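You operate a simulated robot arm through the tools that you are given. There is no shell and no other tool. Be economical: measure what you need, move in short steps, check, and stop when the job is done.

You run a simulated two-armed robot. Do the job below in one go: nothing can be reset, and whatever is moved stays where it is left.

JOB
Brush the baked crumbs off the first machine's top sealing bar.
Fine: use the brown brush and put it back; slide the head out for it, then head in and clear door shut; leave the power off and the other machines alone. Set down upright: brown hand brush. What is to be rubbed or washed off counts as gone when no trace of it is left.

Only the result counts: the job must be done as asked and must still hold three seconds after the hand-in. Knocking over, shifting, dropping, spilling or breaking anything else fails it.

ROBOT AND FRAMES
Two 7-joint arms with fingered hands on one trunk, on a base that drives. Base frame: it is fixed to the floor where the robot stands at the start and does not move with it; the origin is under the middle of the robot, x ahead of it, y to its left, z up. Readings come in m, rad, newtons and seconds.
The left shoulder is at the start at [0.2, 0.135, 1.12], the right one opposite. With the tool pointing down near the work surface each hand reaches from about 0.48 to 0.78 m from the robot's upright axis, wherever it stands, measured 20 degrees to its own side. Places, roughly: beige hand brush [3.75, 0.25, 1]; black long brush [6, 0, 1]; blue film scrap [3.75, 0, 0.5]; brown hand brush (11x5x6 cm) [1, 0.2, 1.1]; brown long brush [3.5, 0, 1]; brown tub [5.75, 0, 0.5]; first machine clear door [0.8, 0, 0.9]; first machine main switch [1.3, -0.2, 1.5]; first machine sealing head [0.8, 0.2, 0.9]; first machine top sealing bar [0.8, 0.2, 0.9]; green tub [3.5, 0, 0.5]; second machine air nozzle [4.25, -0.25, 1.25]; second machine air tap [4.2, -0.2, 1.4]; second machine breaker switch [4.1, 0, 0.9]; second machine chute [3.6, -0.3, 0.7]; second machine fin heat dial [3.4, 0.1, 1.1]. Payload 4 kg a hand.
Tool frame (each hand has its own): the origin (TCP) lies between the finger pads and is the grasp point; the fingertips stand 0.025 m ahead of it; z points along the fingers, y is the line along which they close. Largest opening 0.088 m; the body of the gripper starts 0.029 m behind the TCP. The gripper is a hand of 4 fingers: y runs from the thumb to the fingers, the wrist lies at [-0.013, -0.106, -0.174] in the tool frame.
Orientation is that of the tool frame in the base frame, as [roll, pitch, yaw] about the fixed x, y, z axes, in that order (R = Rz(yaw) Ry(pitch) Rx(roll)). With the fingers straight down and the wrist toward the robot, the tool's x, y and z point along [0, 1, 0], [1, 0, 0] and [0, 0, -1] of the base frame.

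CONTROLS
- The arms move only by the tool send_rows. It takes "left_series", "right_series" or both (then of equal length, played together; a hand with none holds still); each is one flat list of numbers, 6 for each row, row after row: the shift along the tool's x, y, z in mm, then the turn, a rotation vector about the tool's x, y, z in rad. In form: [tx, ty, tz, ax, ay, az, tx, ty, tz, ax, ay, az, ...]. A call has 1 to 8 rows; each row shifts and turns the commanded pose from where the row before left it, along the tool's axes as they then stand. A row lasts 0.2 s, in which the tool goes at most 0.05 m and 0.15 rad; a call with a longer step from one row to the next is refused whole. Where a pose cannot be reached the arm comes as near as it can. A force on the tool above 90 N (or 10 N above the force at the start of the call, whichever is more), or a blocked arm, ends the call early, and 0.2 s more pass. In this call time passes only in rows, and 0.2 s behind the last. The reply holds the time, the measured pose of the TCP, the force on the tool along the base axes, the opening and the grip force, in the units named above and with some noise, with the torque about the TCP (base axes, N m) and any sound that the robot's microphone picked up, and new pictures: "views" is both (left out), scene, wrist or none (wrist: the cameras of the hands that moved).
- Cameras (640 x 400 px; columns grow to the right, rows downward): "scene" is now at [0.1414, 0.001, 1.742]; the picture's right is [-0.05, -1.00, 0.00], its down [-0.69, 0.03, -0.72] and it looks along [0.72, -0.04, -0.69] (base axes); focal length 292 px, centre (320, 200). "left" rides on the left gripper at [-0.064, -0.083, -0.098] in its tool frame; the picture's right is [-0.62, -0.37, 0.69], its down [0.71, -0.63, 0.30] and it looks along [0.32, 0.68, 0.65] (tool axes); focal length 265 px, centre (320, 200). "right" rides on the right gripper at [0.064, -0.083, -0.098] in its tool frame; the picture's right is [-0.62, 0.37, -0.69], its down [-0.71, -0.63, 0.30] and it looks along [-0.32, 0.68, 0.65] (tool axes); focal length 265 px, centre (320, 200). There is no depth. A picture from a camera that has moved, and an enlarged one, comes with that camera's place and axes in the base frame and with its lens. The place of the scene camera against the robot may be out by one fixed shift of up to 0.018 m in any direction.
- slide_trunk(by): slides the trunk up (or, below 0, down) by that many m; the arms and the scene camera ride with it, the base frame stays. It gives what a move gives, with no picture.
- steer(legs): drives the robot by 1 to 6 legs, each [ahead, left, turn to the left] in m, m and rad, along the robot's own axes; the way and the turn of a leg run together, so that a leg with both is an arc; at most 1.5 m and 3.142 rad a leg. The arms and the cameras ride along, it lands a little off, and it stops where it bumps. It gives what a move gives, and a new picture of the scene camera.
- finger_targets(index, middle, ring, thumb_bend, thumb_turn, hand): sets how far each is bent, from 0 (flat) to 1 (curled in); at 0.3 the hand is open as for a grip, at 0.7 the pads meet at the TCP. One left out holds its place. A second passes; each finger stops where it meets its share of the squeeze, and holds until it gets a number again. It is the only way to open and close the hand. It gives what a move gives, with no picture; readings hold the bend of each and the force on the fingers (four entries, about 0 where the hand has none), thumb and palm. thumb_turn goes from beside the hand (0) to across from the fingers (1), as for a grip.
- pan_tilt(pan, tilt): turns the head with the scene camera to pan (to the left, within 1.693 rad either way) and tilt (down, from -0.506 to 1.204), counted from straight ahead of the robot. It gives what a move gives, and a new picture of the scene camera.
- enlarge(camera, box): a new picture of the part [left, top, right, bottom] of that camera's present view, enlarged. No time passes.
- close_job(): hands the job in; it is judged then, once.

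Work in short steps. Places have to be worked out from the pictures, the camera data and where the tool is seen: move nearer, look again, correct. Check each grasp and each placing, and mend what went wrong. You have 120 turns and 260 pictures in all, those below and enlarged ones among them. Open the grippers and draw the arms clear of the work before you hand the job in, unless the task says otherwise; then end with one line.

The tools are called after "Call:" as a command line: name --argument value ..., lists and objects as JSON in quotes. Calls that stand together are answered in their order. send_rows: Moves the arms, as the interface text tells. Its arguments: {"type":"object","properties":{"left_series":{"type":"array","items":{"type":"number"}},"right_series":{"type":"array","items":{"type":"number"}},"views":{"type":"string","enum":["both","scene","wrist","none"]}},"required":[]} The other tools are called the same way: slide_trunk (by) slides the trunk up or down; finger_targets (index, middle, ring, thumb_bend, thumb_turn, hand) moves the fingers one by one; steer (legs) drives the base; pan_tilt (pan, tilt) turns the head that bears the scene camera; enlarge (camera, box) takes an enlarged picture of a part of a camera's view; close_job () hands the job in.

At the start:

```text
t: 0.0
left_eef_pos: [0.5393, 0.3314, 1.3652]
left_ee_rot: [3.141, 0.0, 1.571]
left_wrist_force: [0.6, 0.5, 0.0]
left_ft_torque: [-0.02, 0.03, -0.02]
left_width: 0.0876
left_gripper_force: 0.1
left_shape: jaw
left_bend: [0.3, 0.3, 0.3, 0.3, 0.98]
left_finger forces: [0.0, 0.0, 0.0, 0.0, 0.1, 0.1]
right_eef_pos: [0.5919, -0.2376, 1.4047]
right_ee_rot: [-3.141, 0.0, 1.57]
right_wrist_force: [-1.1, 0.4, 0.7]
right_ft_torque: [0.01, 0.0, 0.01]
right_width: 0.0876
right_gripper_force: 0.0
right_shape: jaw
right_bend: [0.3, 0.3, 0.3, 0.3, 0.98]
right_finger forces: [0.0, 0.0, 0.1, 0.0, 0.0, 0.0]
trunk travel left (down, up): [-0.725, 0.045]
robot x, y, heading: [-0.0037, 0.0005, -0.002]
head pan, tilt: [-0.049, 0.764]
```

scene: 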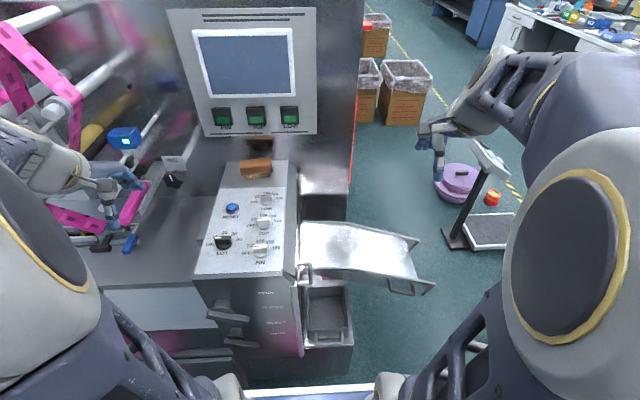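
right: 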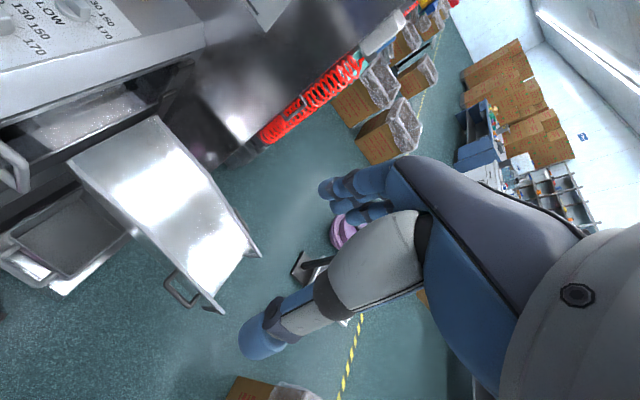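
left: 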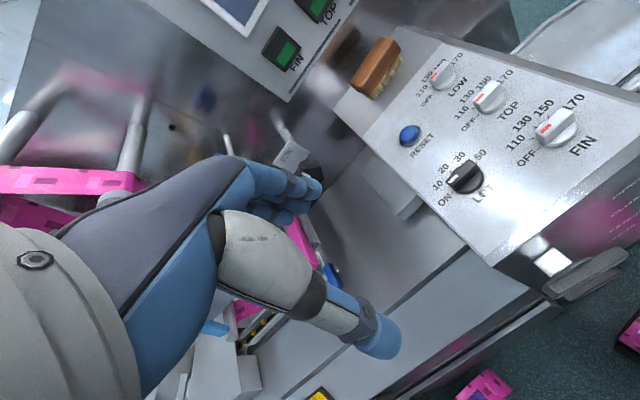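

The brown brush stands on the panel behind the dials; I need a closer look at the door, handles and sealing head under it.

Call:
enlarge --camera "scene" --box '[180, 130, 360, 360]'

Call:
enlarge --camera "right" --box '[0, 0, 280, 320]'

Call:
enlarge --camera "left" --box '[320, 0, 640, 400]'

```text
1.74 times, centred on (270, 245) of scene
camera zoom: at [0.1414, 0.001, 1.742], right [-0.05, -1.0, 0.0], down [-0.69, 0.03, -0.72], along [0.72, -0.04, -0.69], focal length 508 px, centre (407, 122)
```

zoom: 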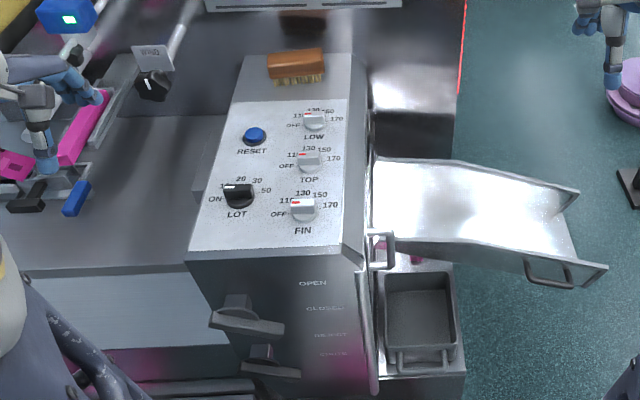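

```text
1.25 times, centred on (140, 160) of right
camera zoom: at [0.5092, -0.172, 1.5033], right [0.37, -0.62, 0.69], down [-0.63, -0.71, -0.3], along [0.68, -0.32, -0.65], focal length 332 px, centre (545, 250)
```

zoom: 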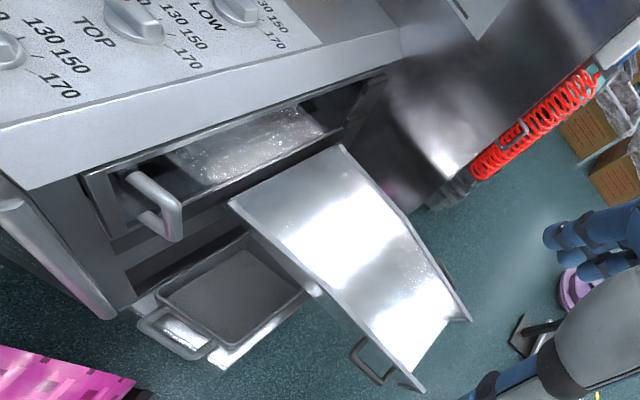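

```text
1.00 times, centred on (480, 200) of left (not enlarged: the box is as wide or as high as the picture)
camera zoom: at [0.4559, 0.2661, 1.4644], right [-0.37, -0.62, -0.69], down [-0.63, 0.71, -0.3], along [0.68, 0.32, -0.65], focal length 265 px, centre (160, 200)
```

zoom: 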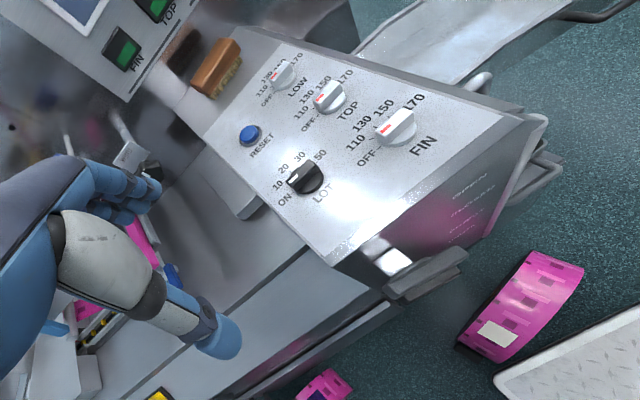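

Next I look closer at the side opening and the front levers.

Call:
enlarge --camera "right" --box '[0, 60, 170, 200]'

Call:
enlarge --camera "scene" --box '[200, 250, 360, 370]'

Call:
steer --legs '[[-0.1, -0.5, 0]]'

```text
2.86 times, centred on (85, 130) of right
camera zoom: at [0.5092, -0.172, 1.5033], right [0.37, -0.62, 0.69], down [-0.63, -0.71, -0.3], along [0.68, -0.32, -0.65], focal length 758 px, centre (991, 400)
```

zoom: 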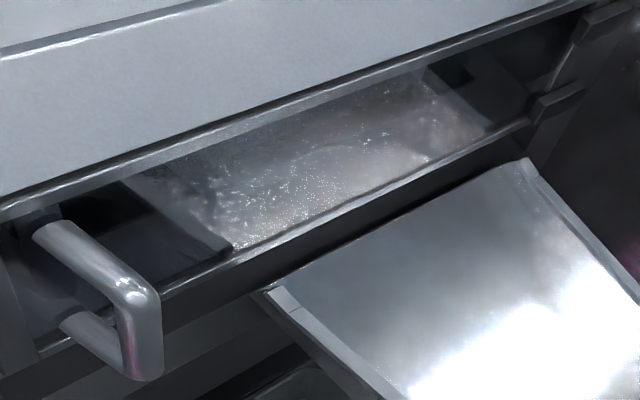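

```text
3.33 times, centred on (280, 310) of scene
camera zoom: at [0.1414, 0.001, 1.742], right [-0.05, -1.0, 0.0], down [-0.69, 0.03, -0.72], along [0.72, -0.04, -0.69], focal length 973 px, centre (453, -167)
```

zoom: 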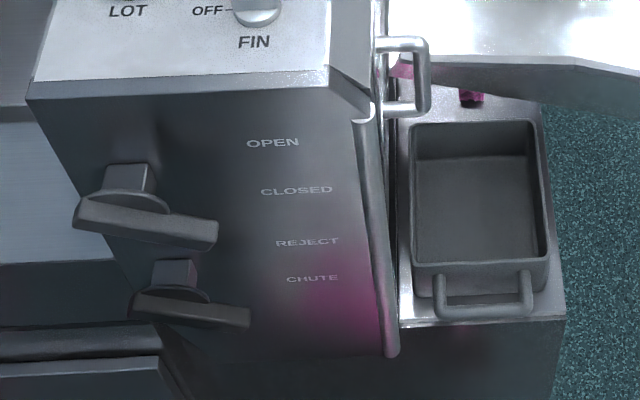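

```text
t: 3.0
left_eef_pos: [0.4441, -0.1669, 1.3643]
left_ee_rot: [-3.14, 0.0, 1.566]
left_wrist_force: [-0.1, -0.1, -0.4]
left_ft_torque: [-0.01, -0.01, 0.0]
left_width: 0.0875
left_gripper_force: 0.1
left_shape: jaw
left_bend: [0.3, 0.3, 0.3, 0.3, 0.98]
left_finger forces: [0.0, 0.1, 0.0, 0.1, 0.0, 0.0]
right_eef_pos: [0.495, -0.7338, 1.4034]
right_ee_rot: [3.14, 0.0, 1.567]
right_wrist_force: [-0.4, -0.3, -0.4]
right_ft_torque: [0.0, -0.02, 0.02]
right_width: 0.0874
right_gripper_force: 0.0
right_shape: jaw
right_bend: [0.3, 0.3, 0.3, 0.3, 0.98]
right_finger forces: [0.0, 0.0, 0.0, 0.2, 0.1, 0.0]
trunk travel left (down, up): [-0.725, 0.045]
robot x, y, heading: [-0.0968, -0.4945, -0.0]
head pan, tilt: [-0.049, 0.764]
camera scene: at [0.0447, -0.4945, 1.742], right [-0.05, -1.0, 0.0], down [-0.69, 0.04, -0.72], along [0.72, -0.04, -0.69], focal length 292 px, centre (320, 200)
```

scene: 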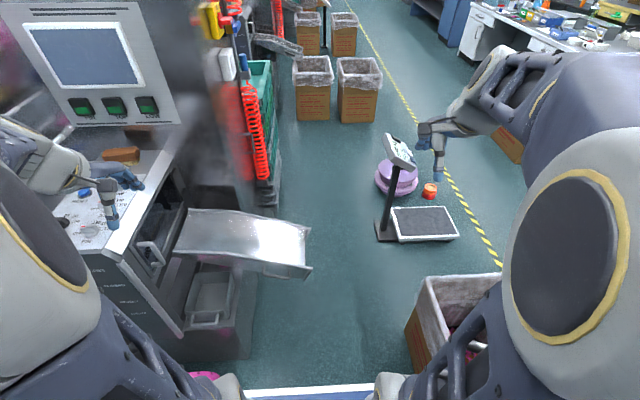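

I pan left toward the side opening to see its structure.

Call:
pan_tilt --pan 0.75 --tilt 0.75

```text
t: 4.1
left_eef_pos: [0.4444, -0.1674, 1.3643]
left_ee_rot: [3.141, 0.002, 1.567]
left_wrist_force: [0.1, 0.7, 0.0]
left_ft_torque: [0.04, 0.02, 0.01]
left_width: 0.0875
left_gripper_force: 0.0
left_shape: jaw
left_bend: [0.3, 0.3, 0.3, 0.3, 0.98]
left_finger forces: [0.0, 0.1, 0.0, 0.1, 0.1, 0.0]
right_eef_pos: [0.4946, -0.7345, 1.4054]
right_ee_rot: [3.141, 0.001, 1.567]
right_wrist_force: [-0.2, 0.6, 0.3]
right_ft_torque: [0.01, 0.0, 0.02]
right_width: 0.0876
right_gripper_force: 0.0
right_shape: jaw
right_bend: [0.3, 0.3, 0.3, 0.3, 0.98]
right_finger forces: [0.0, 0.0, 0.0, 0.0, 0.0, 0.0]
trunk travel left (down, up): [-0.725, 0.045]
robot x, y, heading: [-0.0991, -0.4951, -0.006]
head pan, tilt: [0.75, 0.75]
camera scene: at [0.0234, -0.434, 1.7431], right [0.68, -0.73, 0.0], down [-0.5, -0.46, -0.73], along [0.54, 0.5, -0.68], focal length 292 px, centre (320, 200)
```

scene: 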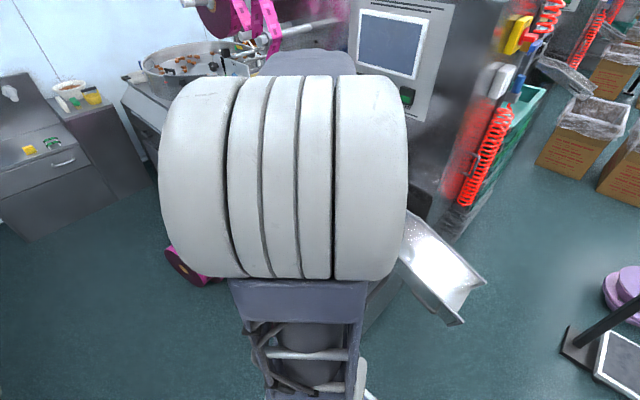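

The left arm blocks this view; I pan back to the middle and enlarge.

Call:
pan_tilt --pan 0.15 --tilt 0.8

Call:
enlarge --camera "scene" --box '[120, 170, 360, 350]'

```text
t: 5.1
left_eef_pos: [0.4447, -0.166, 1.3635]
left_ee_rot: [-3.141, 0.0, 1.566]
left_wrist_force: [0.4, -0.1, 0.2]
left_ft_torque: [-0.02, -0.01, 0.0]
left_width: 0.0876
left_gripper_force: 0.0
left_shape: jaw
left_bend: [0.3, 0.3, 0.3, 0.3, 0.98]
left_finger forces: [0.0, 0.1, 0.1, 0.1, 0.0, 0.1]
right_eef_pos: [0.4951, -0.7352, 1.4041]
right_ee_rot: [-3.141, 0.0, 1.569]
right_wrist_force: [0.8, -0.2, 0.3]
right_ft_torque: [-0.01, 0.02, 0.0]
right_width: 0.0877
right_gripper_force: 0.2
right_shape: jaw
right_bend: [0.3, 0.3, 0.3, 0.3, 0.98]
right_finger forces: [0.0, 0.0, 0.0, 0.0, 0.1, 0.1]
trunk travel left (down, up): [-0.725, 0.045]
robot x, y, heading: [-0.0941, -0.4959, -0.005]
head pan, tilt: [0.15, 0.799]
camera scene: at [0.0423, -0.4785, 1.7391], right [0.15, -0.99, 0.0], down [-0.71, -0.11, -0.7], along [0.69, 0.1, -0.72], focal length 292 px, centre (320, 200)
```

scene: 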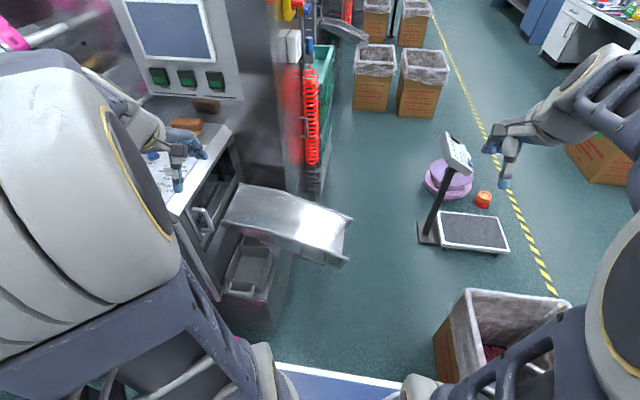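

```text
2.22 times, centred on (240, 260) of scene
camera zoom: at [0.0423, -0.4785, 1.7391], right [0.15, -0.99, 0.0], down [-0.71, -0.11, -0.7], along [0.69, 0.1, -0.72], focal length 648 px, centre (498, 67)
```

zoom: 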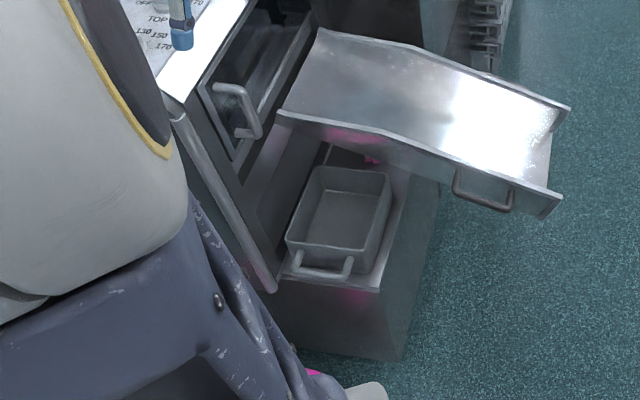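

The D-handle seems to sit on a framed glass door in the side face, hinged at the far end. I turn the robot toward this side for a better look.

Call:
steer --legs '[[0, 0, 0.7]]'

Call:
send_rows --right_series '[0, 0, 0, 0, 0, 0]' --views "both"

```text
t: 7.4
left_eef_pos: [0.1058, 0.1041, 1.365]
left_ee_rot: [3.141, 0.0, 2.267]
left_wrist_force: [0.2, 0.3, -0.3]
left_ft_torque: [-0.02, -0.01, 0.01]
left_width: 0.0877
left_gripper_force: 0.1
left_shape: jaw
left_bend: [0.3, 0.3, 0.3, 0.3, 0.98]
left_finger forces: [0.0, 0.0, 0.1, 0.0, 0.0, 0.0]
right_eef_pos: [0.5104, -0.2976, 1.4053]
right_ee_rot: [-3.141, 0.0, 2.267]
right_wrist_force: [0.1, 1.1, 0.9]
right_ft_torque: [-0.03, 0.01, -0.03]
right_width: 0.0875
right_gripper_force: 0.1
right_shape: jaw
right_bend: [0.3, 0.3, 0.3, 0.3, 0.98]
right_finger forces: [0.1, 0.0, 0.0, 0.0, 0.0, 0.0]
trunk travel left (down, up): [-0.725, 0.045]
robot x, y, heading: [-0.094, -0.496, 0.695]
head pan, tilt: [0.15, 0.799]
camera scene: at [0.002, -0.3912, 1.7391], right [0.75, -0.66, 0.0], down [-0.48, -0.54, -0.7], along [0.46, 0.52, -0.72], focal length 292 px, centre (320, 200)
```

scene: 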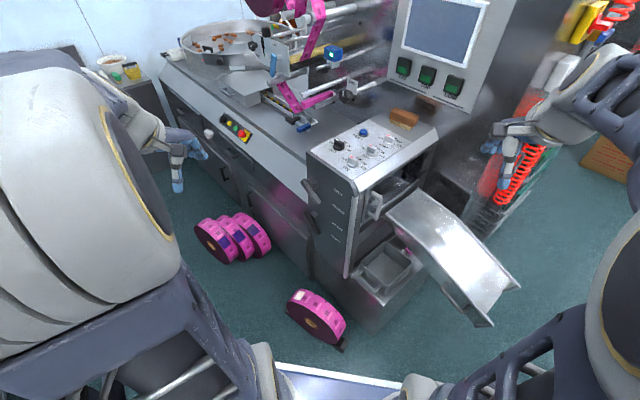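

```text
t: 7.8
left_eef_pos: [0.1051, 0.1041, 1.3649]
left_ee_rot: [3.141, 0.0, 2.264]
left_wrist_force: [0.3, 0.1, -0.3]
left_ft_torque: [0.0, 0.03, -0.02]
left_width: 0.0878
left_gripper_force: 0.1
left_shape: jaw
left_bend: [0.3, 0.3, 0.3, 0.3, 0.98]
left_finger forces: [0.1, 0.0, 0.0, 0.0, 0.0, 0.0]
right_eef_pos: [0.5097, -0.2972, 1.4054]
right_ee_rot: [-3.14, -0.001, 2.267]
right_wrist_force: [0.2, -0.5, -0.5]
right_ft_torque: [0.01, 0.0, -0.04]
right_width: 0.0879
right_gripper_force: 0.0
right_shape: jaw
right_bend: [0.3, 0.3, 0.3, 0.3, 0.98]
right_finger forces: [0.0, 0.1, 0.1, 0.0, 0.0, 0.1]
trunk travel left (down, up): [-0.725, 0.045]
robot x, y, heading: [-0.0958, -0.4969, 0.699]
head pan, tilt: [0.15, 0.799]
camera scene: at [0.002, -0.3911, 1.7391], right [0.75, -0.66, 0.0], down [-0.48, -0.54, -0.7], along [0.46, 0.52, -0.72], focal length 292 px, centre (320, 200)
camera right: at [0.4052, -0.3006, 1.5033], right [0.68, -0.24, 0.69], down [-0.03, -0.95, -0.3], along [0.73, 0.19, -0.65], focal length 265 px, centre (320, 200)
```

scene: 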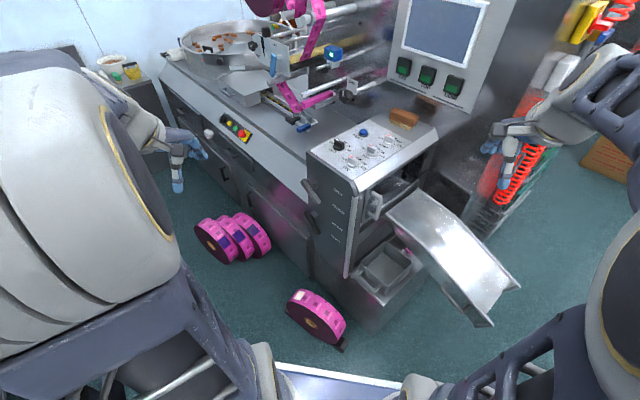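
right: 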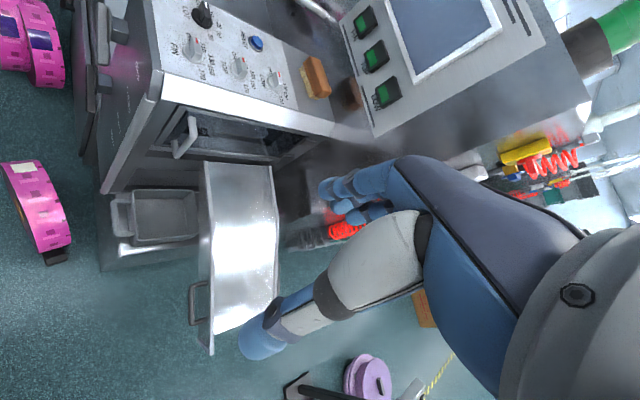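

Call:
enlarge --camera "scene" --box '[300, 100, 460, 280]'

Call:
enlarge --camera "right" --box '[100, 60, 340, 210]'

```text
2.22 times, centred on (380, 190) of scene
camera zoom: at [0.002, -0.3911, 1.7391], right [0.75, -0.66, 0.0], down [-0.48, -0.54, -0.7], along [0.46, 0.52, -0.72], focal length 648 px, centre (187, 222)
```

zoom: 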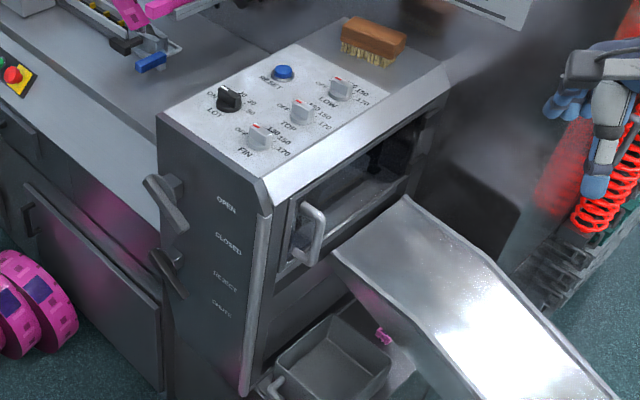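

```text
2.67 times, centred on (220, 135) of right
camera zoom: at [0.4052, -0.3006, 1.5033], right [0.68, -0.24, 0.69], down [-0.03, -0.95, -0.3], along [0.73, 0.19, -0.65], focal length 708 px, centre (587, 373)
```

zoom: 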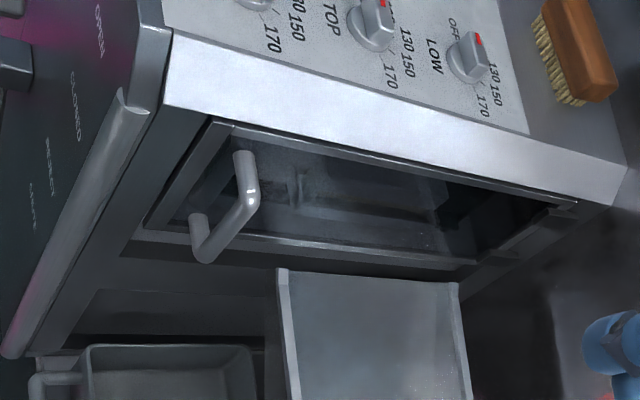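

The clear door is a framed pane (x about 0.61–0.97, z 0.86–1.04, hinged at the far end), with its handle bar at about (0.63, 0.0, 0.96). I move a little closer, then turn the right hand so its fingers point toward +y.

Call:
steer --legs '[[0.06, -0.05, 0]]'

Call:
send_rows --right_series '[0, 0, 0, 0, 0, 0.14, 0, 0, 0, 0, 0, 0.14, 0, 0, 0, 0, 0, 0.14, 0, 0, 0, 0, 0, 0.14, 0, 0, 0, 0, 0, 0.14, 0, 0, 0, 0, 0.143, 0, 0, 0, 0, 0, 0.143, 0, 0, 0, 0, 0, 0.143, 0]' --views "none"

Call:
send_rows --right_series '[0, 0, 0, 0, 0.143, 0, 0, 0, 0, 0, 0.143, 0, 0, 0, 0, 0, 0.143, 0, 0, 0, 0, 0, 0.143, 0, 0, 0, 0, 0, 0.143, 0, 0, 0, 0, 0, 0.143, 0, 0, 0, 0, 0, 0.143, 0, 0, 0, 0, 0, 0.143, 0]' --views "both"

```text
t: 8.8
left_eef_pos: [0.1825, 0.1042, 1.3652]
left_ee_rot: [3.142, -0.001, 2.267]
left_wrist_force: [-0.2, -0.7, -0.5]
left_ft_torque: [0.01, -0.01, 0.02]
left_width: 0.0874
left_gripper_force: 0.1
left_shape: jaw
left_bend: [0.3, 0.3, 0.3, 0.3, 0.98]
left_finger forces: [0.1, 0.1, 0.1, 0.0, 0.0, 0.0]
right_eef_pos: [0.5869, -0.296, 1.4051]
right_ee_rot: [3.141, 0.0, 2.268]
right_wrist_force: [0.2, -0.3, 0.6]
right_ft_torque: [0.02, -0.01, 0.0]
right_width: 0.0876
right_gripper_force: 0.0
right_shape: jaw
right_bend: [0.3, 0.3, 0.3, 0.3, 0.98]
right_finger forces: [0.1, 0.1, 0.1, 0.0, 0.0, 0.0]
trunk travel left (down, up): [-0.725, 0.045]
robot x, y, heading: [-0.0185, -0.4984, 0.694]
head pan, tilt: [0.15, 0.799]
camera scene: at [0.0795, -0.3918, 1.7392], right [0.75, -0.66, 0.0], down [-0.47, -0.54, -0.7], along [0.46, 0.52, -0.72], focal length 292 px, centre (320, 200)
```

scene: 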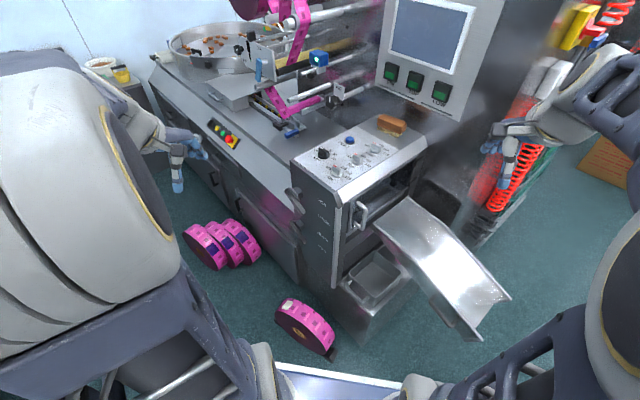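

```text
t: 10.6
left_eef_pos: [0.183, 0.1035, 1.3651]
left_ee_rot: [3.141, -0.001, 2.268]
left_wrist_force: [-0.2, 0.9, -0.7]
left_ft_torque: [0.02, 0.0, 0.01]
left_width: 0.0875
left_gripper_force: 0.1
left_shape: jaw
left_bend: [0.3, 0.3, 0.3, 0.3, 0.98]
left_finger forces: [0.0, 0.0, 0.0, 0.1, 0.0, 0.1]
right_eef_pos: [0.5893, -0.2975, 1.405]
right_ee_rot: [-3.141, -0.431, 1.566]
right_wrist_force: [0.4, 0.6, -0.3]
right_ft_torque: [-0.02, 0.01, 0.01]
right_width: 0.0877
right_gripper_force: 0.1
right_shape: jaw
right_bend: [0.3, 0.3, 0.3, 0.3, 0.98]
right_finger forces: [0.0, 0.0, 0.0, 0.0, 0.0, 0.1]
trunk travel left (down, up): [-0.725, 0.045]
robot x, y, heading: [-0.0187, -0.4945, 0.696]
head pan, tilt: [0.15, 0.799]
```

```text
t: 12.4
left_eef_pos: [0.1835, 0.1033, 1.3654]
left_ee_rot: [3.141, 0.0, 2.269]
left_wrist_force: [0.1, 1.0, 0.0]
left_ft_torque: [0.0, 0.0, -0.01]
left_width: 0.0877
left_gripper_force: 0.1
left_shape: jaw
left_bend: [0.3, 0.3, 0.3, 0.3, 0.98]
left_finger forces: [0.0, 0.1, 0.0, 0.1, 0.0, 0.1]
right_eef_pos: [0.5866, -0.2982, 1.4049]
right_ee_rot: [-0.116, -1.566, -1.46]
right_wrist_force: [0.3, 0.1, 0.3]
right_ft_torque: [-0.04, 0.01, 0.03]
right_width: 0.0877
right_gripper_force: 0.0
right_shape: jaw
right_bend: [0.3, 0.3, 0.3, 0.3, 0.98]
right_finger forces: [0.1, 0.0, 0.0, 0.0, 0.0, 0.0]
trunk travel left (down, up): [-0.725, 0.045]
robot x, y, heading: [-0.0206, -0.4989, 0.695]
head pan, tilt: [0.15, 0.799]
camera scene: at [0.0797, -0.3921, 1.7392], right [0.75, -0.66, 0.0], down [-0.48, -0.54, -0.7], along [0.46, 0.52, -0.72], focal length 292 px, centre (320, 200)
camera right: at [0.5041, -0.396, 1.4688], right [0.37, -0.69, -0.62], down [-0.63, 0.31, -0.71], along [0.69, 0.65, -0.32], focal length 265 px, centre (320, 200)
```

scene: 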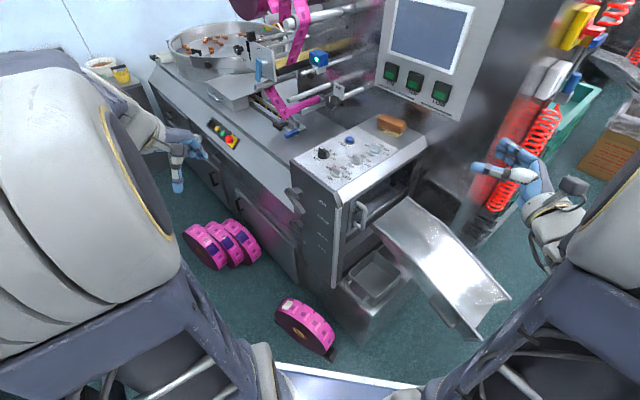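
right: 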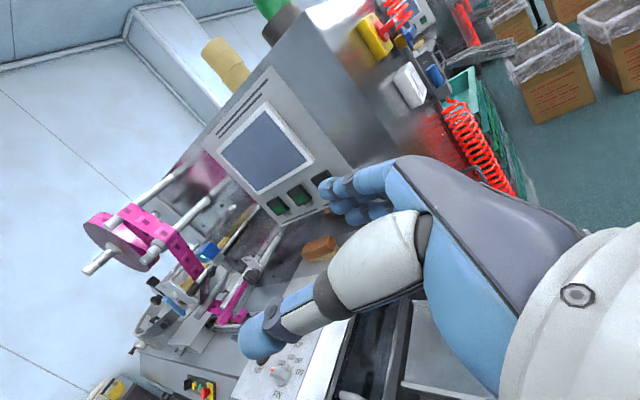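

The hand now points toward +y with the fingers closing along x. I lower it beside the side face.

Call:
send_rows --right_series '[-46, 4, 12, 0, 0, 0, -46, 4, 12, 0, 0, 0, -46, 4, 12, 0, 0, 0, -46, 4, 12, 0, 0, 0, -46, 4, 12, 0, 0, 0, -46, 4, 12, 0, 0, 0, -46, 4, 12, 0, 0, 0, -46, 4, 12, 0, 0, 0]' --views "both"

```text
t: 14.2
left_eef_pos: [0.1827, 0.104, 1.3644]
left_ee_rot: [3.141, 0.002, 2.267]
left_wrist_force: [-0.6, 0.4, -0.6]
left_ft_torque: [0.01, -0.01, -0.02]
left_width: 0.0877
left_gripper_force: 0.1
left_shape: jaw
left_bend: [0.3, 0.3, 0.3, 0.3, 0.98]
left_finger forces: [0.1, 0.0, 0.0, 0.0, 0.0, 0.1]
right_eef_pos: [0.6206, -0.1985, 1.0361]
right_ee_rot: [0.858, -1.568, -2.431]
right_wrist_force: [0.2, -0.7, 0.0]
right_ft_torque: [0.01, -0.01, 0.0]
right_width: 0.0877
right_gripper_force: 0.1
right_shape: jaw
right_bend: [0.3, 0.3, 0.3, 0.3, 0.98]
right_finger forces: [0.0, 0.1, 0.0, 0.0, 0.1, 0.1]
trunk travel left (down, up): [-0.725, 0.045]
robot x, y, heading: [-0.0193, -0.4949, 0.701]
head pan, tilt: [0.15, 0.799]
camera scene: at [0.0796, -0.3919, 1.7392], right [0.75, -0.66, 0.0], down [-0.47, -0.54, -0.7], along [0.46, 0.52, -0.72], focal length 292 px, centre (320, 200)
camera right: at [0.5369, -0.2959, 1.1005], right [0.37, -0.69, -0.62], down [-0.63, 0.31, -0.71], along [0.69, 0.65, -0.32], focal length 265 px, centre (320, 200)
```

scene: 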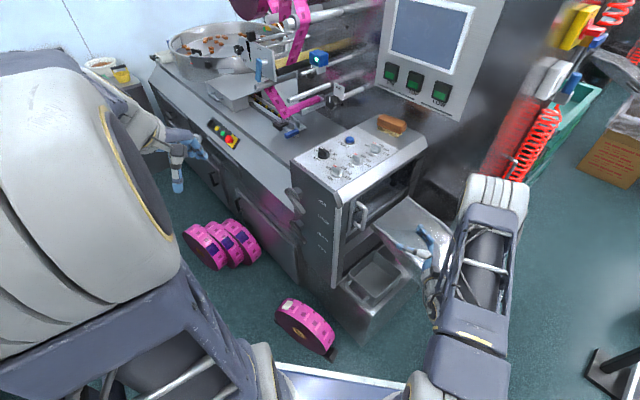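
right: 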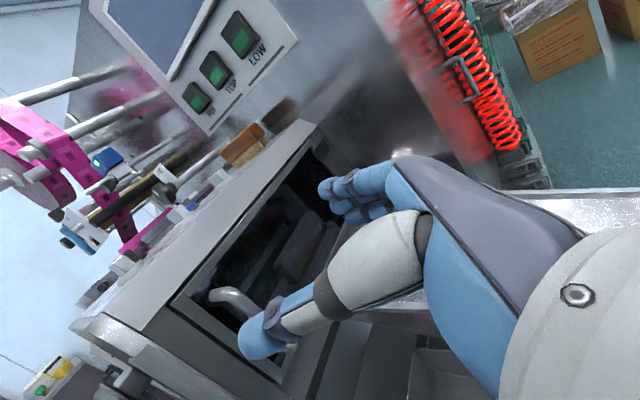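

I lower to handle height and approach, then look again.

Call:
send_rows --right_series '[-40, 0, 15, 0, 0, 0, -40, 5, 15, 0, 0, 0, 0, 3, 35, 0, 0, 0, 0, 0, 35, 0, 0, 0]' --views "both"

Call:
enlarge --camera "scene" --box '[320, 150, 480, 270]'

```text
t: 15.2
left_eef_pos: [0.1834, 0.1037, 1.3648]
left_ee_rot: [-3.141, 0.0, 2.267]
left_wrist_force: [-0.2, -0.3, 0.2]
left_ft_torque: [0.01, 0.02, -0.01]
left_width: 0.0879
left_gripper_force: 0.1
left_shape: jaw
left_bend: [0.3, 0.3, 0.3, 0.3, 0.98]
left_finger forces: [0.1, 0.0, 0.1, 0.1, 0.1, 0.0]
right_eef_pos: [0.629, -0.1014, 0.9572]
right_ee_rot: [-0.495, -1.57, -1.08]
right_wrist_force: [-0.5, 0.2, 0.4]
right_ft_torque: [-0.02, 0.01, 0.01]
right_width: 0.0875
right_gripper_force: 0.1
right_shape: jaw
right_bend: [0.3, 0.3, 0.3, 0.3, 0.98]
right_finger forces: [0.0, 0.0, 0.1, 0.1, 0.1, 0.0]
trunk travel left (down, up): [-0.725, 0.045]
robot x, y, heading: [-0.0205, -0.4998, 0.696]
head pan, tilt: [0.15, 0.799]
camera scene: at [0.08, -0.392, 1.7391], right [0.75, -0.66, 0.0], down [-0.48, -0.54, -0.7], along [0.46, 0.52, -0.72], focal length 292 px, centre (320, 200)
camera right: at [0.5455, -0.1978, 1.0209], right [0.37, -0.69, -0.62], down [-0.63, 0.31, -0.71], along [0.69, 0.65, -0.32], focal length 265 px, centre (320, 200)
```

scene: 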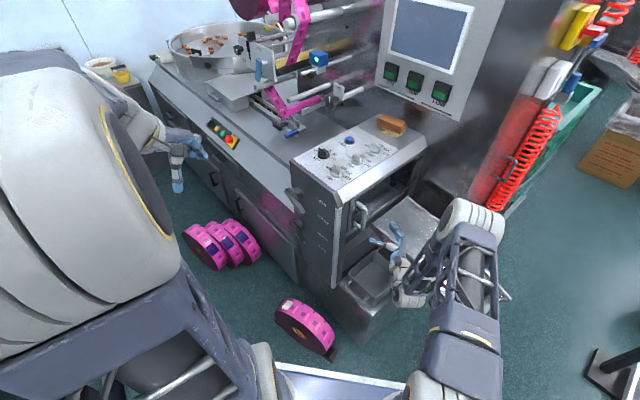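
right: 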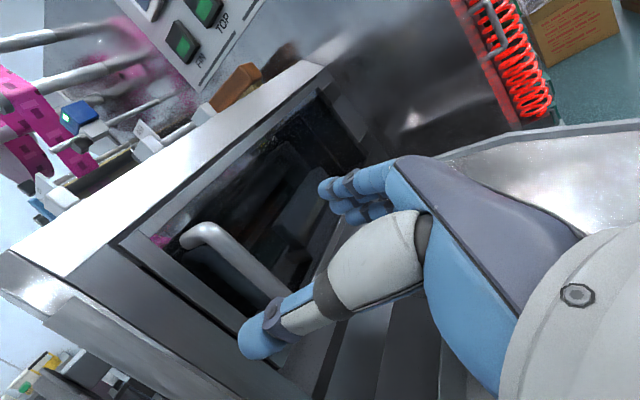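

```text
3.33 times, centred on (400, 210) of scene
camera zoom: at [0.08, -0.392, 1.7391], right [0.75, -0.66, 0.0], down [-0.48, -0.54, -0.7], along [0.46, 0.52, -0.72], focal length 973 px, centre (53, 167)
```

zoom: 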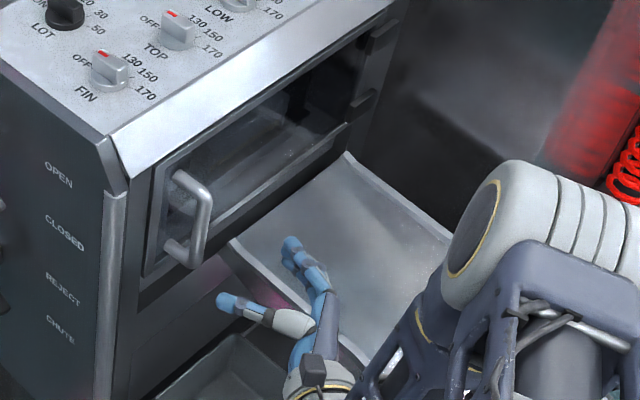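

The handle bar computes to x 0.636, z 0.91–0.99, y near 0; the hand is lined up with it. I advance until the fingers straddle the bar.

Call:
send_rows --right_series '[-3, 6, 30, 0, 0, 0, 0, 0, 30, 0, 0, 0, 0, 0, 28, 0, 0, 0]' --views "both"

Call:
enlarge --camera "scene" --box '[320, 150, 480, 270]'

```text
t: 16.0
left_eef_pos: [0.1822, 0.1039, 1.3651]
left_ee_rot: [-3.141, -0.001, 2.268]
left_wrist_force: [-0.3, 0.4, 0.5]
left_ft_torque: [0.0, -0.02, 0.0]
left_width: 0.0874
left_gripper_force: 0.0
left_shape: jaw
left_bend: [0.3, 0.3, 0.3, 0.3, 0.98]
left_finger forces: [0.1, 0.1, 0.0, 0.1, 0.0, 0.0]
right_eef_pos: [0.6361, -0.0126, 0.9557]
right_ee_rot: [0.042, -1.568, -1.616]
right_wrist_force: [1.0, 0.7, 0.1]
right_ft_torque: [-0.01, -0.01, -0.03]
right_width: 0.0874
right_gripper_force: 0.0
right_shape: jaw
right_bend: [0.3, 0.3, 0.3, 0.3, 0.98]
right_finger forces: [0.0, 0.0, 0.0, 0.0, 0.1, 0.0]
trunk travel left (down, up): [-0.725, 0.045]
robot x, y, heading: [-0.0171, -0.4961, 0.696]
head pan, tilt: [0.15, 0.799]
camera scene: at [0.08, -0.392, 1.7391], right [0.75, -0.66, 0.0], down [-0.48, -0.54, -0.7], along [0.46, 0.52, -0.72], focal length 292 px, centre (320, 200)
camera right: at [0.5535, -0.1082, 1.0195], right [0.37, -0.69, -0.62], down [-0.63, 0.31, -0.71], along [0.69, 0.65, -0.32], focal length 265 px, centre (320, 200)
```

scene: 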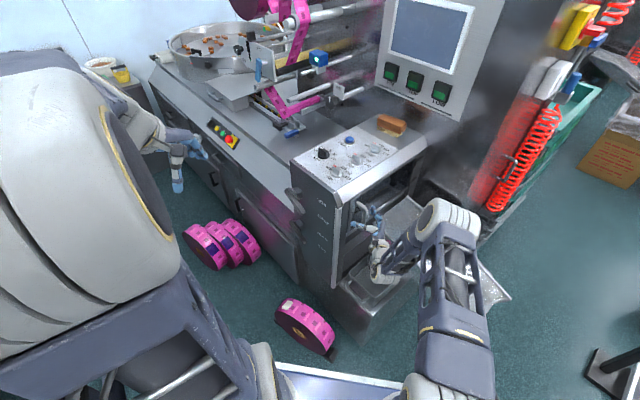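
right: 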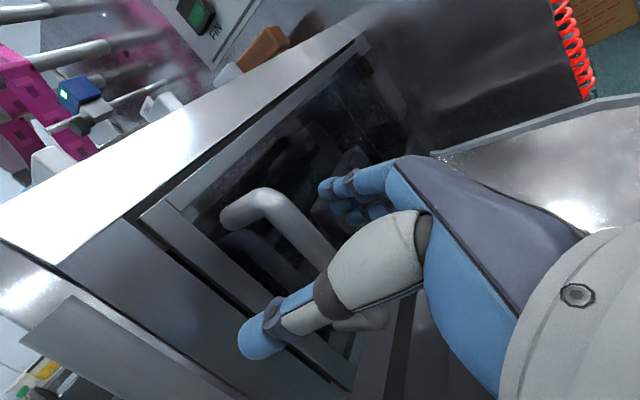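

```text
3.33 times, centred on (400, 210) of scene
camera zoom: at [0.08, -0.392, 1.7391], right [0.75, -0.66, 0.0], down [-0.48, -0.54, -0.7], along [0.46, 0.52, -0.72], focal length 973 px, centre (53, 167)
```

zoom: 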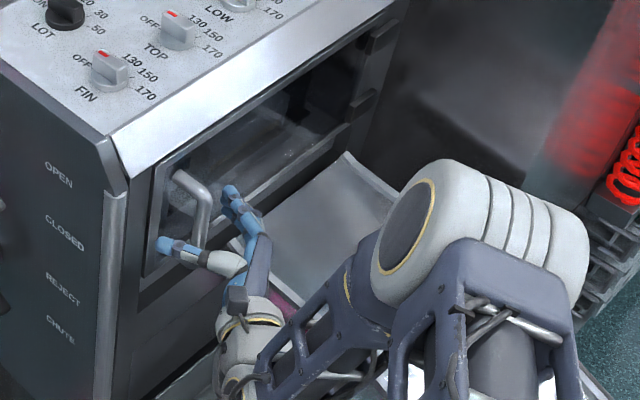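

The bar lies between thumb and fingers; I advance 10 mm and close.

Call:
send_rows --right_series '[0, 0, 10, 0, 0, 0]' --views "none"

Call:
finger_targets --hand "right" --index 0.68 --middle 0.68 --ring 0.68 --thumb_bend 0.68

Call:
enlarge --camera "scene" --box '[320, 150, 480, 270]'

```text
t: 16.4
left_eef_pos: [0.1838, 0.1038, 1.3647]
left_ee_rot: [-3.141, 0.001, 2.268]
left_wrist_force: [0.7, 0.4, -0.2]
left_ft_torque: [0.01, -0.03, -0.02]
left_width: 0.0874
left_gripper_force: 0.0
left_shape: jaw
left_bend: [0.3, 0.3, 0.3, 0.3, 0.98]
left_finger forces: [0.0, 0.0, 0.0, 0.1, 0.0, 0.1]
right_eef_pos: [0.6373, -0.0013, 0.9557]
right_ee_rot: [-0.545, -1.568, -1.029]
right_wrist_force: [0.2, -0.6, -0.2]
right_ft_torque: [0.0, -0.03, 0.01]
right_width: 0.0874
right_gripper_force: 0.0
right_shape: jaw
right_bend: [0.3, 0.3, 0.3, 0.3, 0.98]
right_finger forces: [0.0, 0.1, 0.0, 0.0, 0.0, 0.0]
trunk travel left (down, up): [-0.725, 0.045]
robot x, y, heading: [-0.0161, -0.4983, 0.695]
head pan, tilt: [0.15, 0.799]
```

```text
t: 17.4
left_eef_pos: [0.1837, 0.1024, 1.3652]
left_ee_rot: [-3.141, -0.001, 2.266]
left_wrist_force: [0.1, 0.2, 0.5]
left_ft_torque: [0.02, 0.03, -0.02]
left_width: 0.0877
left_gripper_force: 0.1
left_shape: jaw
left_bend: [0.3, 0.3, 0.3, 0.3, 0.98]
left_finger forces: [0.1, 0.0, 0.1, 0.0, 0.0, 0.1]
right_eef_pos: [0.6363, -0.0023, 0.9546]
right_ee_rot: [0.047, -1.569, -1.623]
right_wrist_force: [0.5, 0.2, 1.0]
right_ft_torque: [-0.02, -0.05, -0.01]
right_width: 0.0042
right_gripper_force: 0.7
right_shape: fingers
right_bend: [0.67, 0.68, 0.68, 0.68, 0.98]
right_finger forces: [1.0, 0.0, 0.1, 0.1, 0.1, 0.0]
trunk travel left (down, up): [-0.725, 0.045]
robot x, y, heading: [-0.0182, -0.5004, 0.696]
head pan, tilt: [0.15, 0.799]
```

```text
3.33 times, centred on (400, 210) of scene
camera zoom: at [0.0799, -0.3917, 1.7391], right [0.75, -0.66, 0.0], down [-0.48, -0.54, -0.7], along [0.46, 0.52, -0.72], focal length 973 px, centre (53, 167)
```

zoom: 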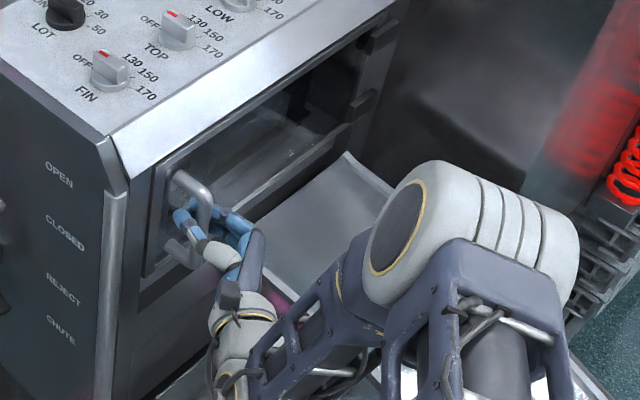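

The fingers have closed around or just behind the bar (opening 4 mm). I pull gently toward -y to see whether the door follows.

Call:
send_rows --right_series '[0, 0, -15, 0, 0, 0, 0, 1, -20, 0, 0, 0, 0, 3, -25, 0, 0, 0]' --views "wrist"

Call:
enlarge --camera "scene" --box '[320, 150, 480, 270]'

```text
t: 18.2
left_eef_pos: [0.1835, 0.1043, 1.3645]
left_ee_rot: [3.141, 0.0, 2.268]
left_wrist_force: [-0.6, 0.7, 0.5]
left_ft_torque: [-0.01, -0.07, -0.01]
left_width: 0.0874
left_gripper_force: 0.0
left_shape: jaw
left_bend: [0.3, 0.3, 0.3, 0.3, 0.98]
left_finger forces: [0.1, 0.0, 0.0, 0.0, 0.0, 0.0]
right_eef_pos: [0.6403, -0.0653, 0.954]
right_ee_rot: [0.803, -1.564, -2.378]
right_wrist_force: [14.4, 3.5, 1.2]
right_ft_torque: [0.03, -0.05, -0.01]
right_width: 0.0123
right_gripper_force: 7.3
right_shape: fingers
right_bend: [0.59, 0.67, 0.64, 0.68, 0.98]
right_finger forces: [9.2, 1.6, 3.9, 0.0, 0.0, 0.1]
trunk travel left (down, up): [-0.725, 0.045]
robot x, y, heading: [-0.0203, -0.4951, 0.694]
head pan, tilt: [0.15, 0.799]
camera right: at [0.5566, -0.1616, 1.018], right [0.37, -0.69, -0.62], down [-0.63, 0.31, -0.72], along [0.69, 0.65, -0.32], focal length 265 px, centre (320, 200)
```

right: 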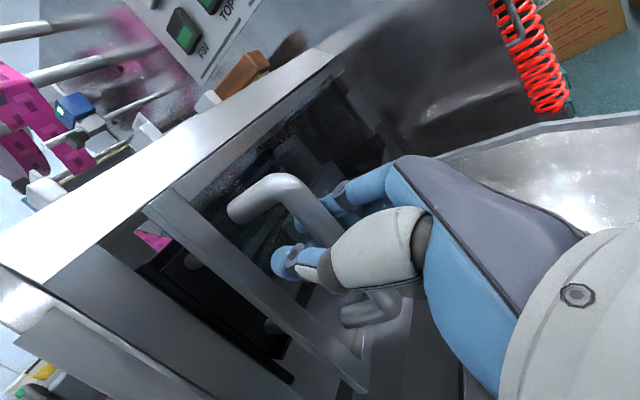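

```text
3.33 times, centred on (400, 210) of scene
camera zoom: at [0.0804, -0.3914, 1.7392], right [0.75, -0.66, 0.0], down [-0.48, -0.54, -0.7], along [0.46, 0.52, -0.72], focal length 973 px, centre (53, 167)
```

zoom: 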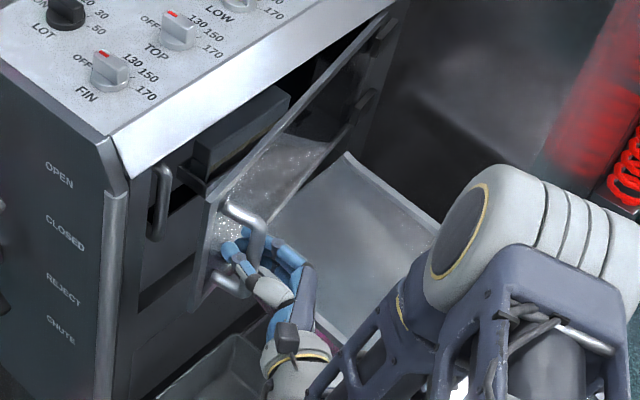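

The door opens and follows the hand; inside, the head has its own dark handle. I keep pulling along the arc.

Call:
send_rows --right_series '[0, 20, -32, 0, 0, 0, 0, 15, -31, 0, 0, 0, 0, 19, -30, 0, 0, 0, 0, 18, -24, 0, 0, 0]' --views "wrist"

Call:
enlarge --camera "scene" --box '[320, 130, 500, 270]'

```text
t: 19.2
left_eef_pos: [0.1827, 0.1038, 1.3638]
left_ee_rot: [3.141, 0.0, 2.267]
left_wrist_force: [-1.3, 1.2, -0.5]
left_ft_torque: [-0.04, 0.01, -0.02]
left_width: 0.0875
left_gripper_force: 0.0
left_shape: jaw
left_bend: [0.3, 0.3, 0.3, 0.3, 0.98]
left_finger forces: [0.0, 0.1, 0.0, 0.0, 0.1, 0.1]
right_eef_pos: [0.71, -0.1813, 0.9535]
right_ee_rot: [-0.507, -1.568, -1.065]
right_wrist_force: [0.5, 0.1, 0.0]
right_ft_torque: [-0.02, -0.02, 0.02]
right_width: 0.0034
right_gripper_force: 0.1
right_shape: fingers
right_bend: [0.68, 0.68, 0.68, 0.68, 0.97]
right_finger forces: [0.2, 0.0, 0.0, 0.0, 0.0, 0.0]
trunk travel left (down, up): [-0.725, 0.045]
robot x, y, heading: [-0.0171, -0.4938, 0.701]
head pan, tilt: [0.15, 0.799]
camera right: at [0.6265, -0.2773, 1.0178], right [0.37, -0.69, -0.62], down [-0.63, 0.31, -0.71], along [0.69, 0.65, -0.32], focal length 265 px, centre (320, 200)
```

right: 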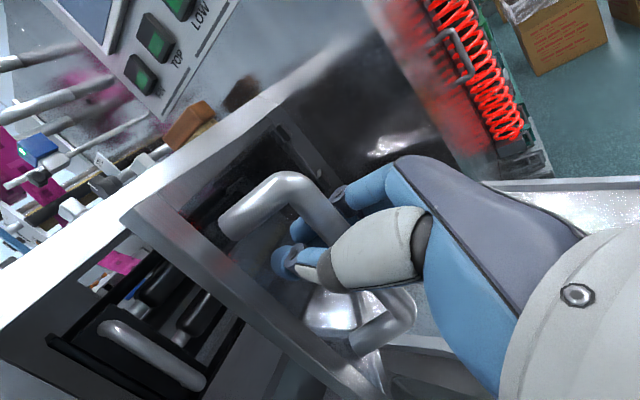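

```text
2.86 times, centred on (410, 200) of scene
camera zoom: at [0.0797, -0.3915, 1.7391], right [0.75, -0.66, 0.0], down [-0.47, -0.54, -0.7], along [0.46, 0.52, -0.72], focal length 834 px, centre (63, 200)
```

zoom: 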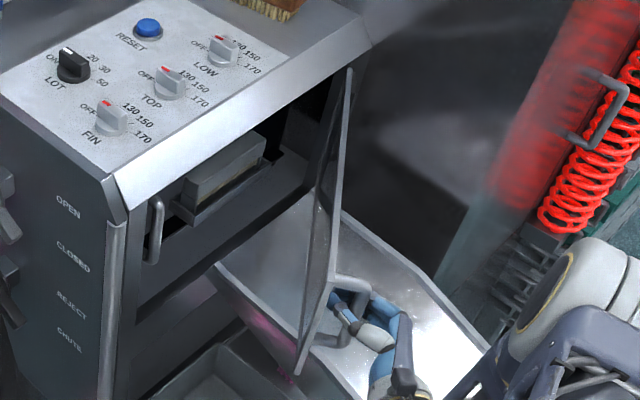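

The door is about 35–40° open. I open the fingers partway and withdraw, then will push the door wider from inside.

Call:
finger_targets --hand "right" --index 0.35 --middle 0.35 --ring 0.35 --thumb_bend 0.5

Call:
send_rows --right_series '[0, 0, -30, 0, 0, 0, 0, 0, -30, 0, 0, 0, 0, -10, -30, 0, 0, 0]' --views "both"

```text
t: 20.2
left_eef_pos: [0.1833, 0.104, 1.3648]
left_ee_rot: [-3.14, 0.0, 2.268]
left_wrist_force: [-0.2, -1.0, 0.4]
left_ft_torque: [0.0, 0.0, 0.02]
left_width: 0.0875
left_gripper_force: 0.1
left_shape: jaw
left_bend: [0.3, 0.3, 0.3, 0.3, 0.98]
left_finger forces: [0.0, 0.0, 0.0, 0.1, 0.0, 0.0]
right_eef_pos: [0.7085, -0.1802, 0.9535]
right_ee_rot: [-0.431, -1.568, -1.143]
right_wrist_force: [1.1, -0.6, -0.5]
right_ft_torque: [0.02, 0.01, 0.02]
right_width: 0.0576
right_gripper_force: 0.1
right_shape: fingers
right_bend: [0.35, 0.35, 0.35, 0.5, 0.97]
right_finger forces: [0.0, 0.0, 0.0, 0.0, 0.1, 0.1]
trunk travel left (down, up): [-0.725, 0.045]
robot x, y, heading: [-0.0174, -0.4946, 0.698]
head pan, tilt: [0.15, 0.799]
```

```text
t: 21.0
left_eef_pos: [0.1828, 0.1043, 1.3659]
left_ee_rot: [-3.141, 0.0, 2.267]
left_wrist_force: [0.5, 0.2, -0.7]
left_ft_torque: [-0.04, -0.02, 0.02]
left_width: 0.0875
left_gripper_force: 0.0
left_shape: jaw
left_bend: [0.3, 0.3, 0.3, 0.3, 0.98]
left_finger forces: [0.0, 0.0, 0.0, 0.1, 0.1, 0.1]
right_eef_pos: [0.7017, -0.2701, 0.9538]
right_ee_rot: [0.668, -1.568, -2.241]
right_wrist_force: [-0.4, 0.4, -0.1]
right_ft_torque: [0.02, 0.02, -0.01]
right_width: 0.0574
right_gripper_force: 0.0
right_shape: fingers
right_bend: [0.35, 0.35, 0.35, 0.5, 0.97]
right_finger forces: [0.0, 0.0, 0.0, 0.0, 0.1, 0.1]
trunk travel left (down, up): [-0.725, 0.045]
robot x, y, heading: [-0.0218, -0.4934, 0.697]
head pan, tilt: [0.15, 0.799]
camera scene: at [0.0798, -0.3914, 1.7391], right [0.75, -0.66, 0.0], down [-0.47, -0.54, -0.7], along [0.46, 0.52, -0.72], focal length 292 px, centre (320, 200)
camera right: at [0.6182, -0.3678, 1.0171], right [0.37, -0.69, -0.62], down [-0.63, 0.31, -0.71], along [0.69, 0.65, -0.32], focal length 265 px, centre (320, 200)
```

scene: 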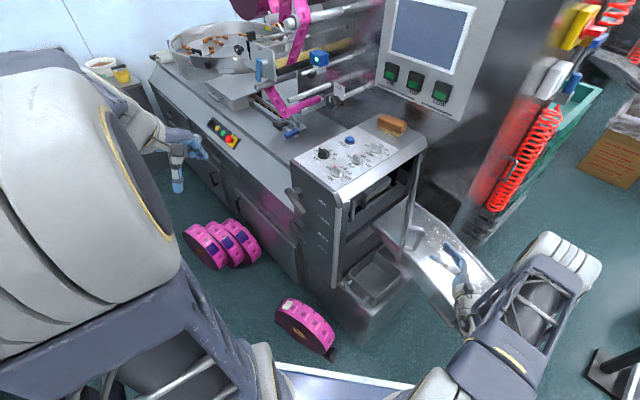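
right: 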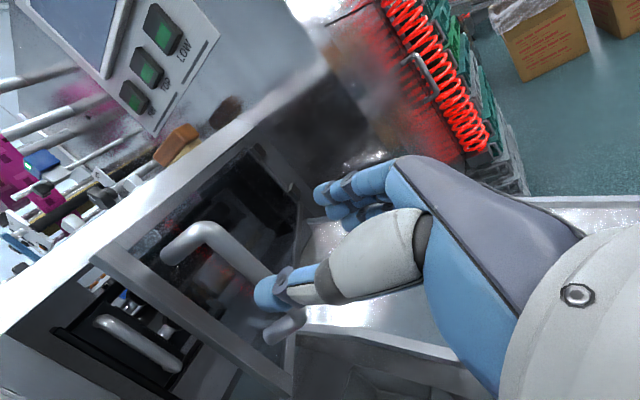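

The door stayed ajar. I bring the hand around its free edge to the inner side.

Call:
send_rows --right_series '[0, -40, 0, 0, 0, 0, 0, -40, 0, 0, 0, 0, 0, -40, 0, 0, 0, 0, 0, 0, 45, 0, 0, 0, 0, 0, 45, 0, 0, 0, 0, 0, 45, 0, 0, 0, 0, 20, 10, 0, 0, 0]' --views "both"

```text
t: 22.6
left_eef_pos: [0.183, 0.1035, 1.3653]
left_ee_rot: [3.141, 0.001, 2.268]
left_wrist_force: [0.7, -0.1, -0.5]
left_ft_torque: [0.01, -0.01, -0.01]
left_width: 0.0875
left_gripper_force: 0.1
left_shape: jaw
left_bend: [0.3, 0.3, 0.3, 0.3, 0.98]
left_finger forces: [0.1, 0.0, 0.0, 0.0, 0.1, 0.0]
right_eef_pos: [0.6035, -0.1197, 0.9544]
right_ee_rot: [-0.036, -1.569, -1.539]
right_wrist_force: [0.4, -0.2, 0.1]
right_ft_torque: [-0.02, -0.01, 0.0]
right_width: 0.0577
right_gripper_force: 0.0
right_shape: fingers
right_bend: [0.35, 0.35, 0.35, 0.5, 0.97]
right_finger forces: [0.1, 0.1, 0.0, 0.0, 0.1, 0.0]
trunk travel left (down, up): [-0.725, 0.045]
robot x, y, heading: [-0.0182, -0.4958, 0.694]
head pan, tilt: [0.15, 0.799]
camera scene: at [0.0798, -0.3919, 1.7391], right [0.75, -0.66, 0.0], down [-0.48, -0.54, -0.7], along [0.46, 0.52, -0.72], focal length 292 px, centre (320, 200)
camera right: at [0.5195, -0.218, 1.0194], right [0.37, -0.69, -0.62], down [-0.63, 0.31, -0.71], along [0.69, 0.65, -0.32], focal length 265 px, centre (320, 200)
```

scene: 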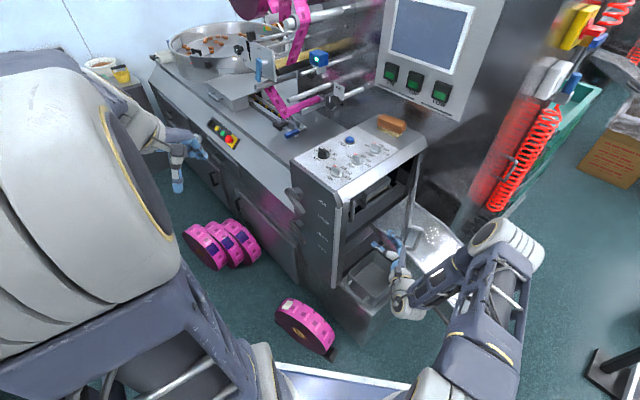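
right: 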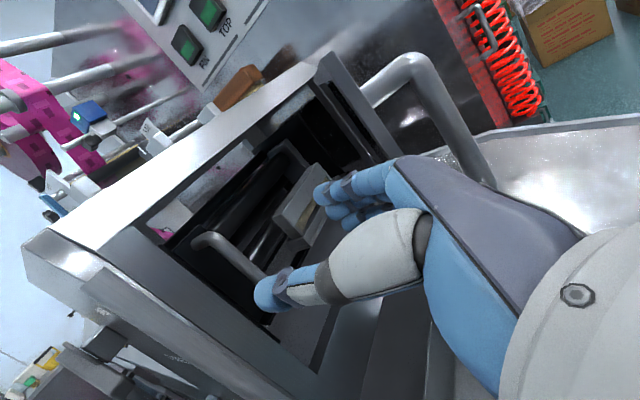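

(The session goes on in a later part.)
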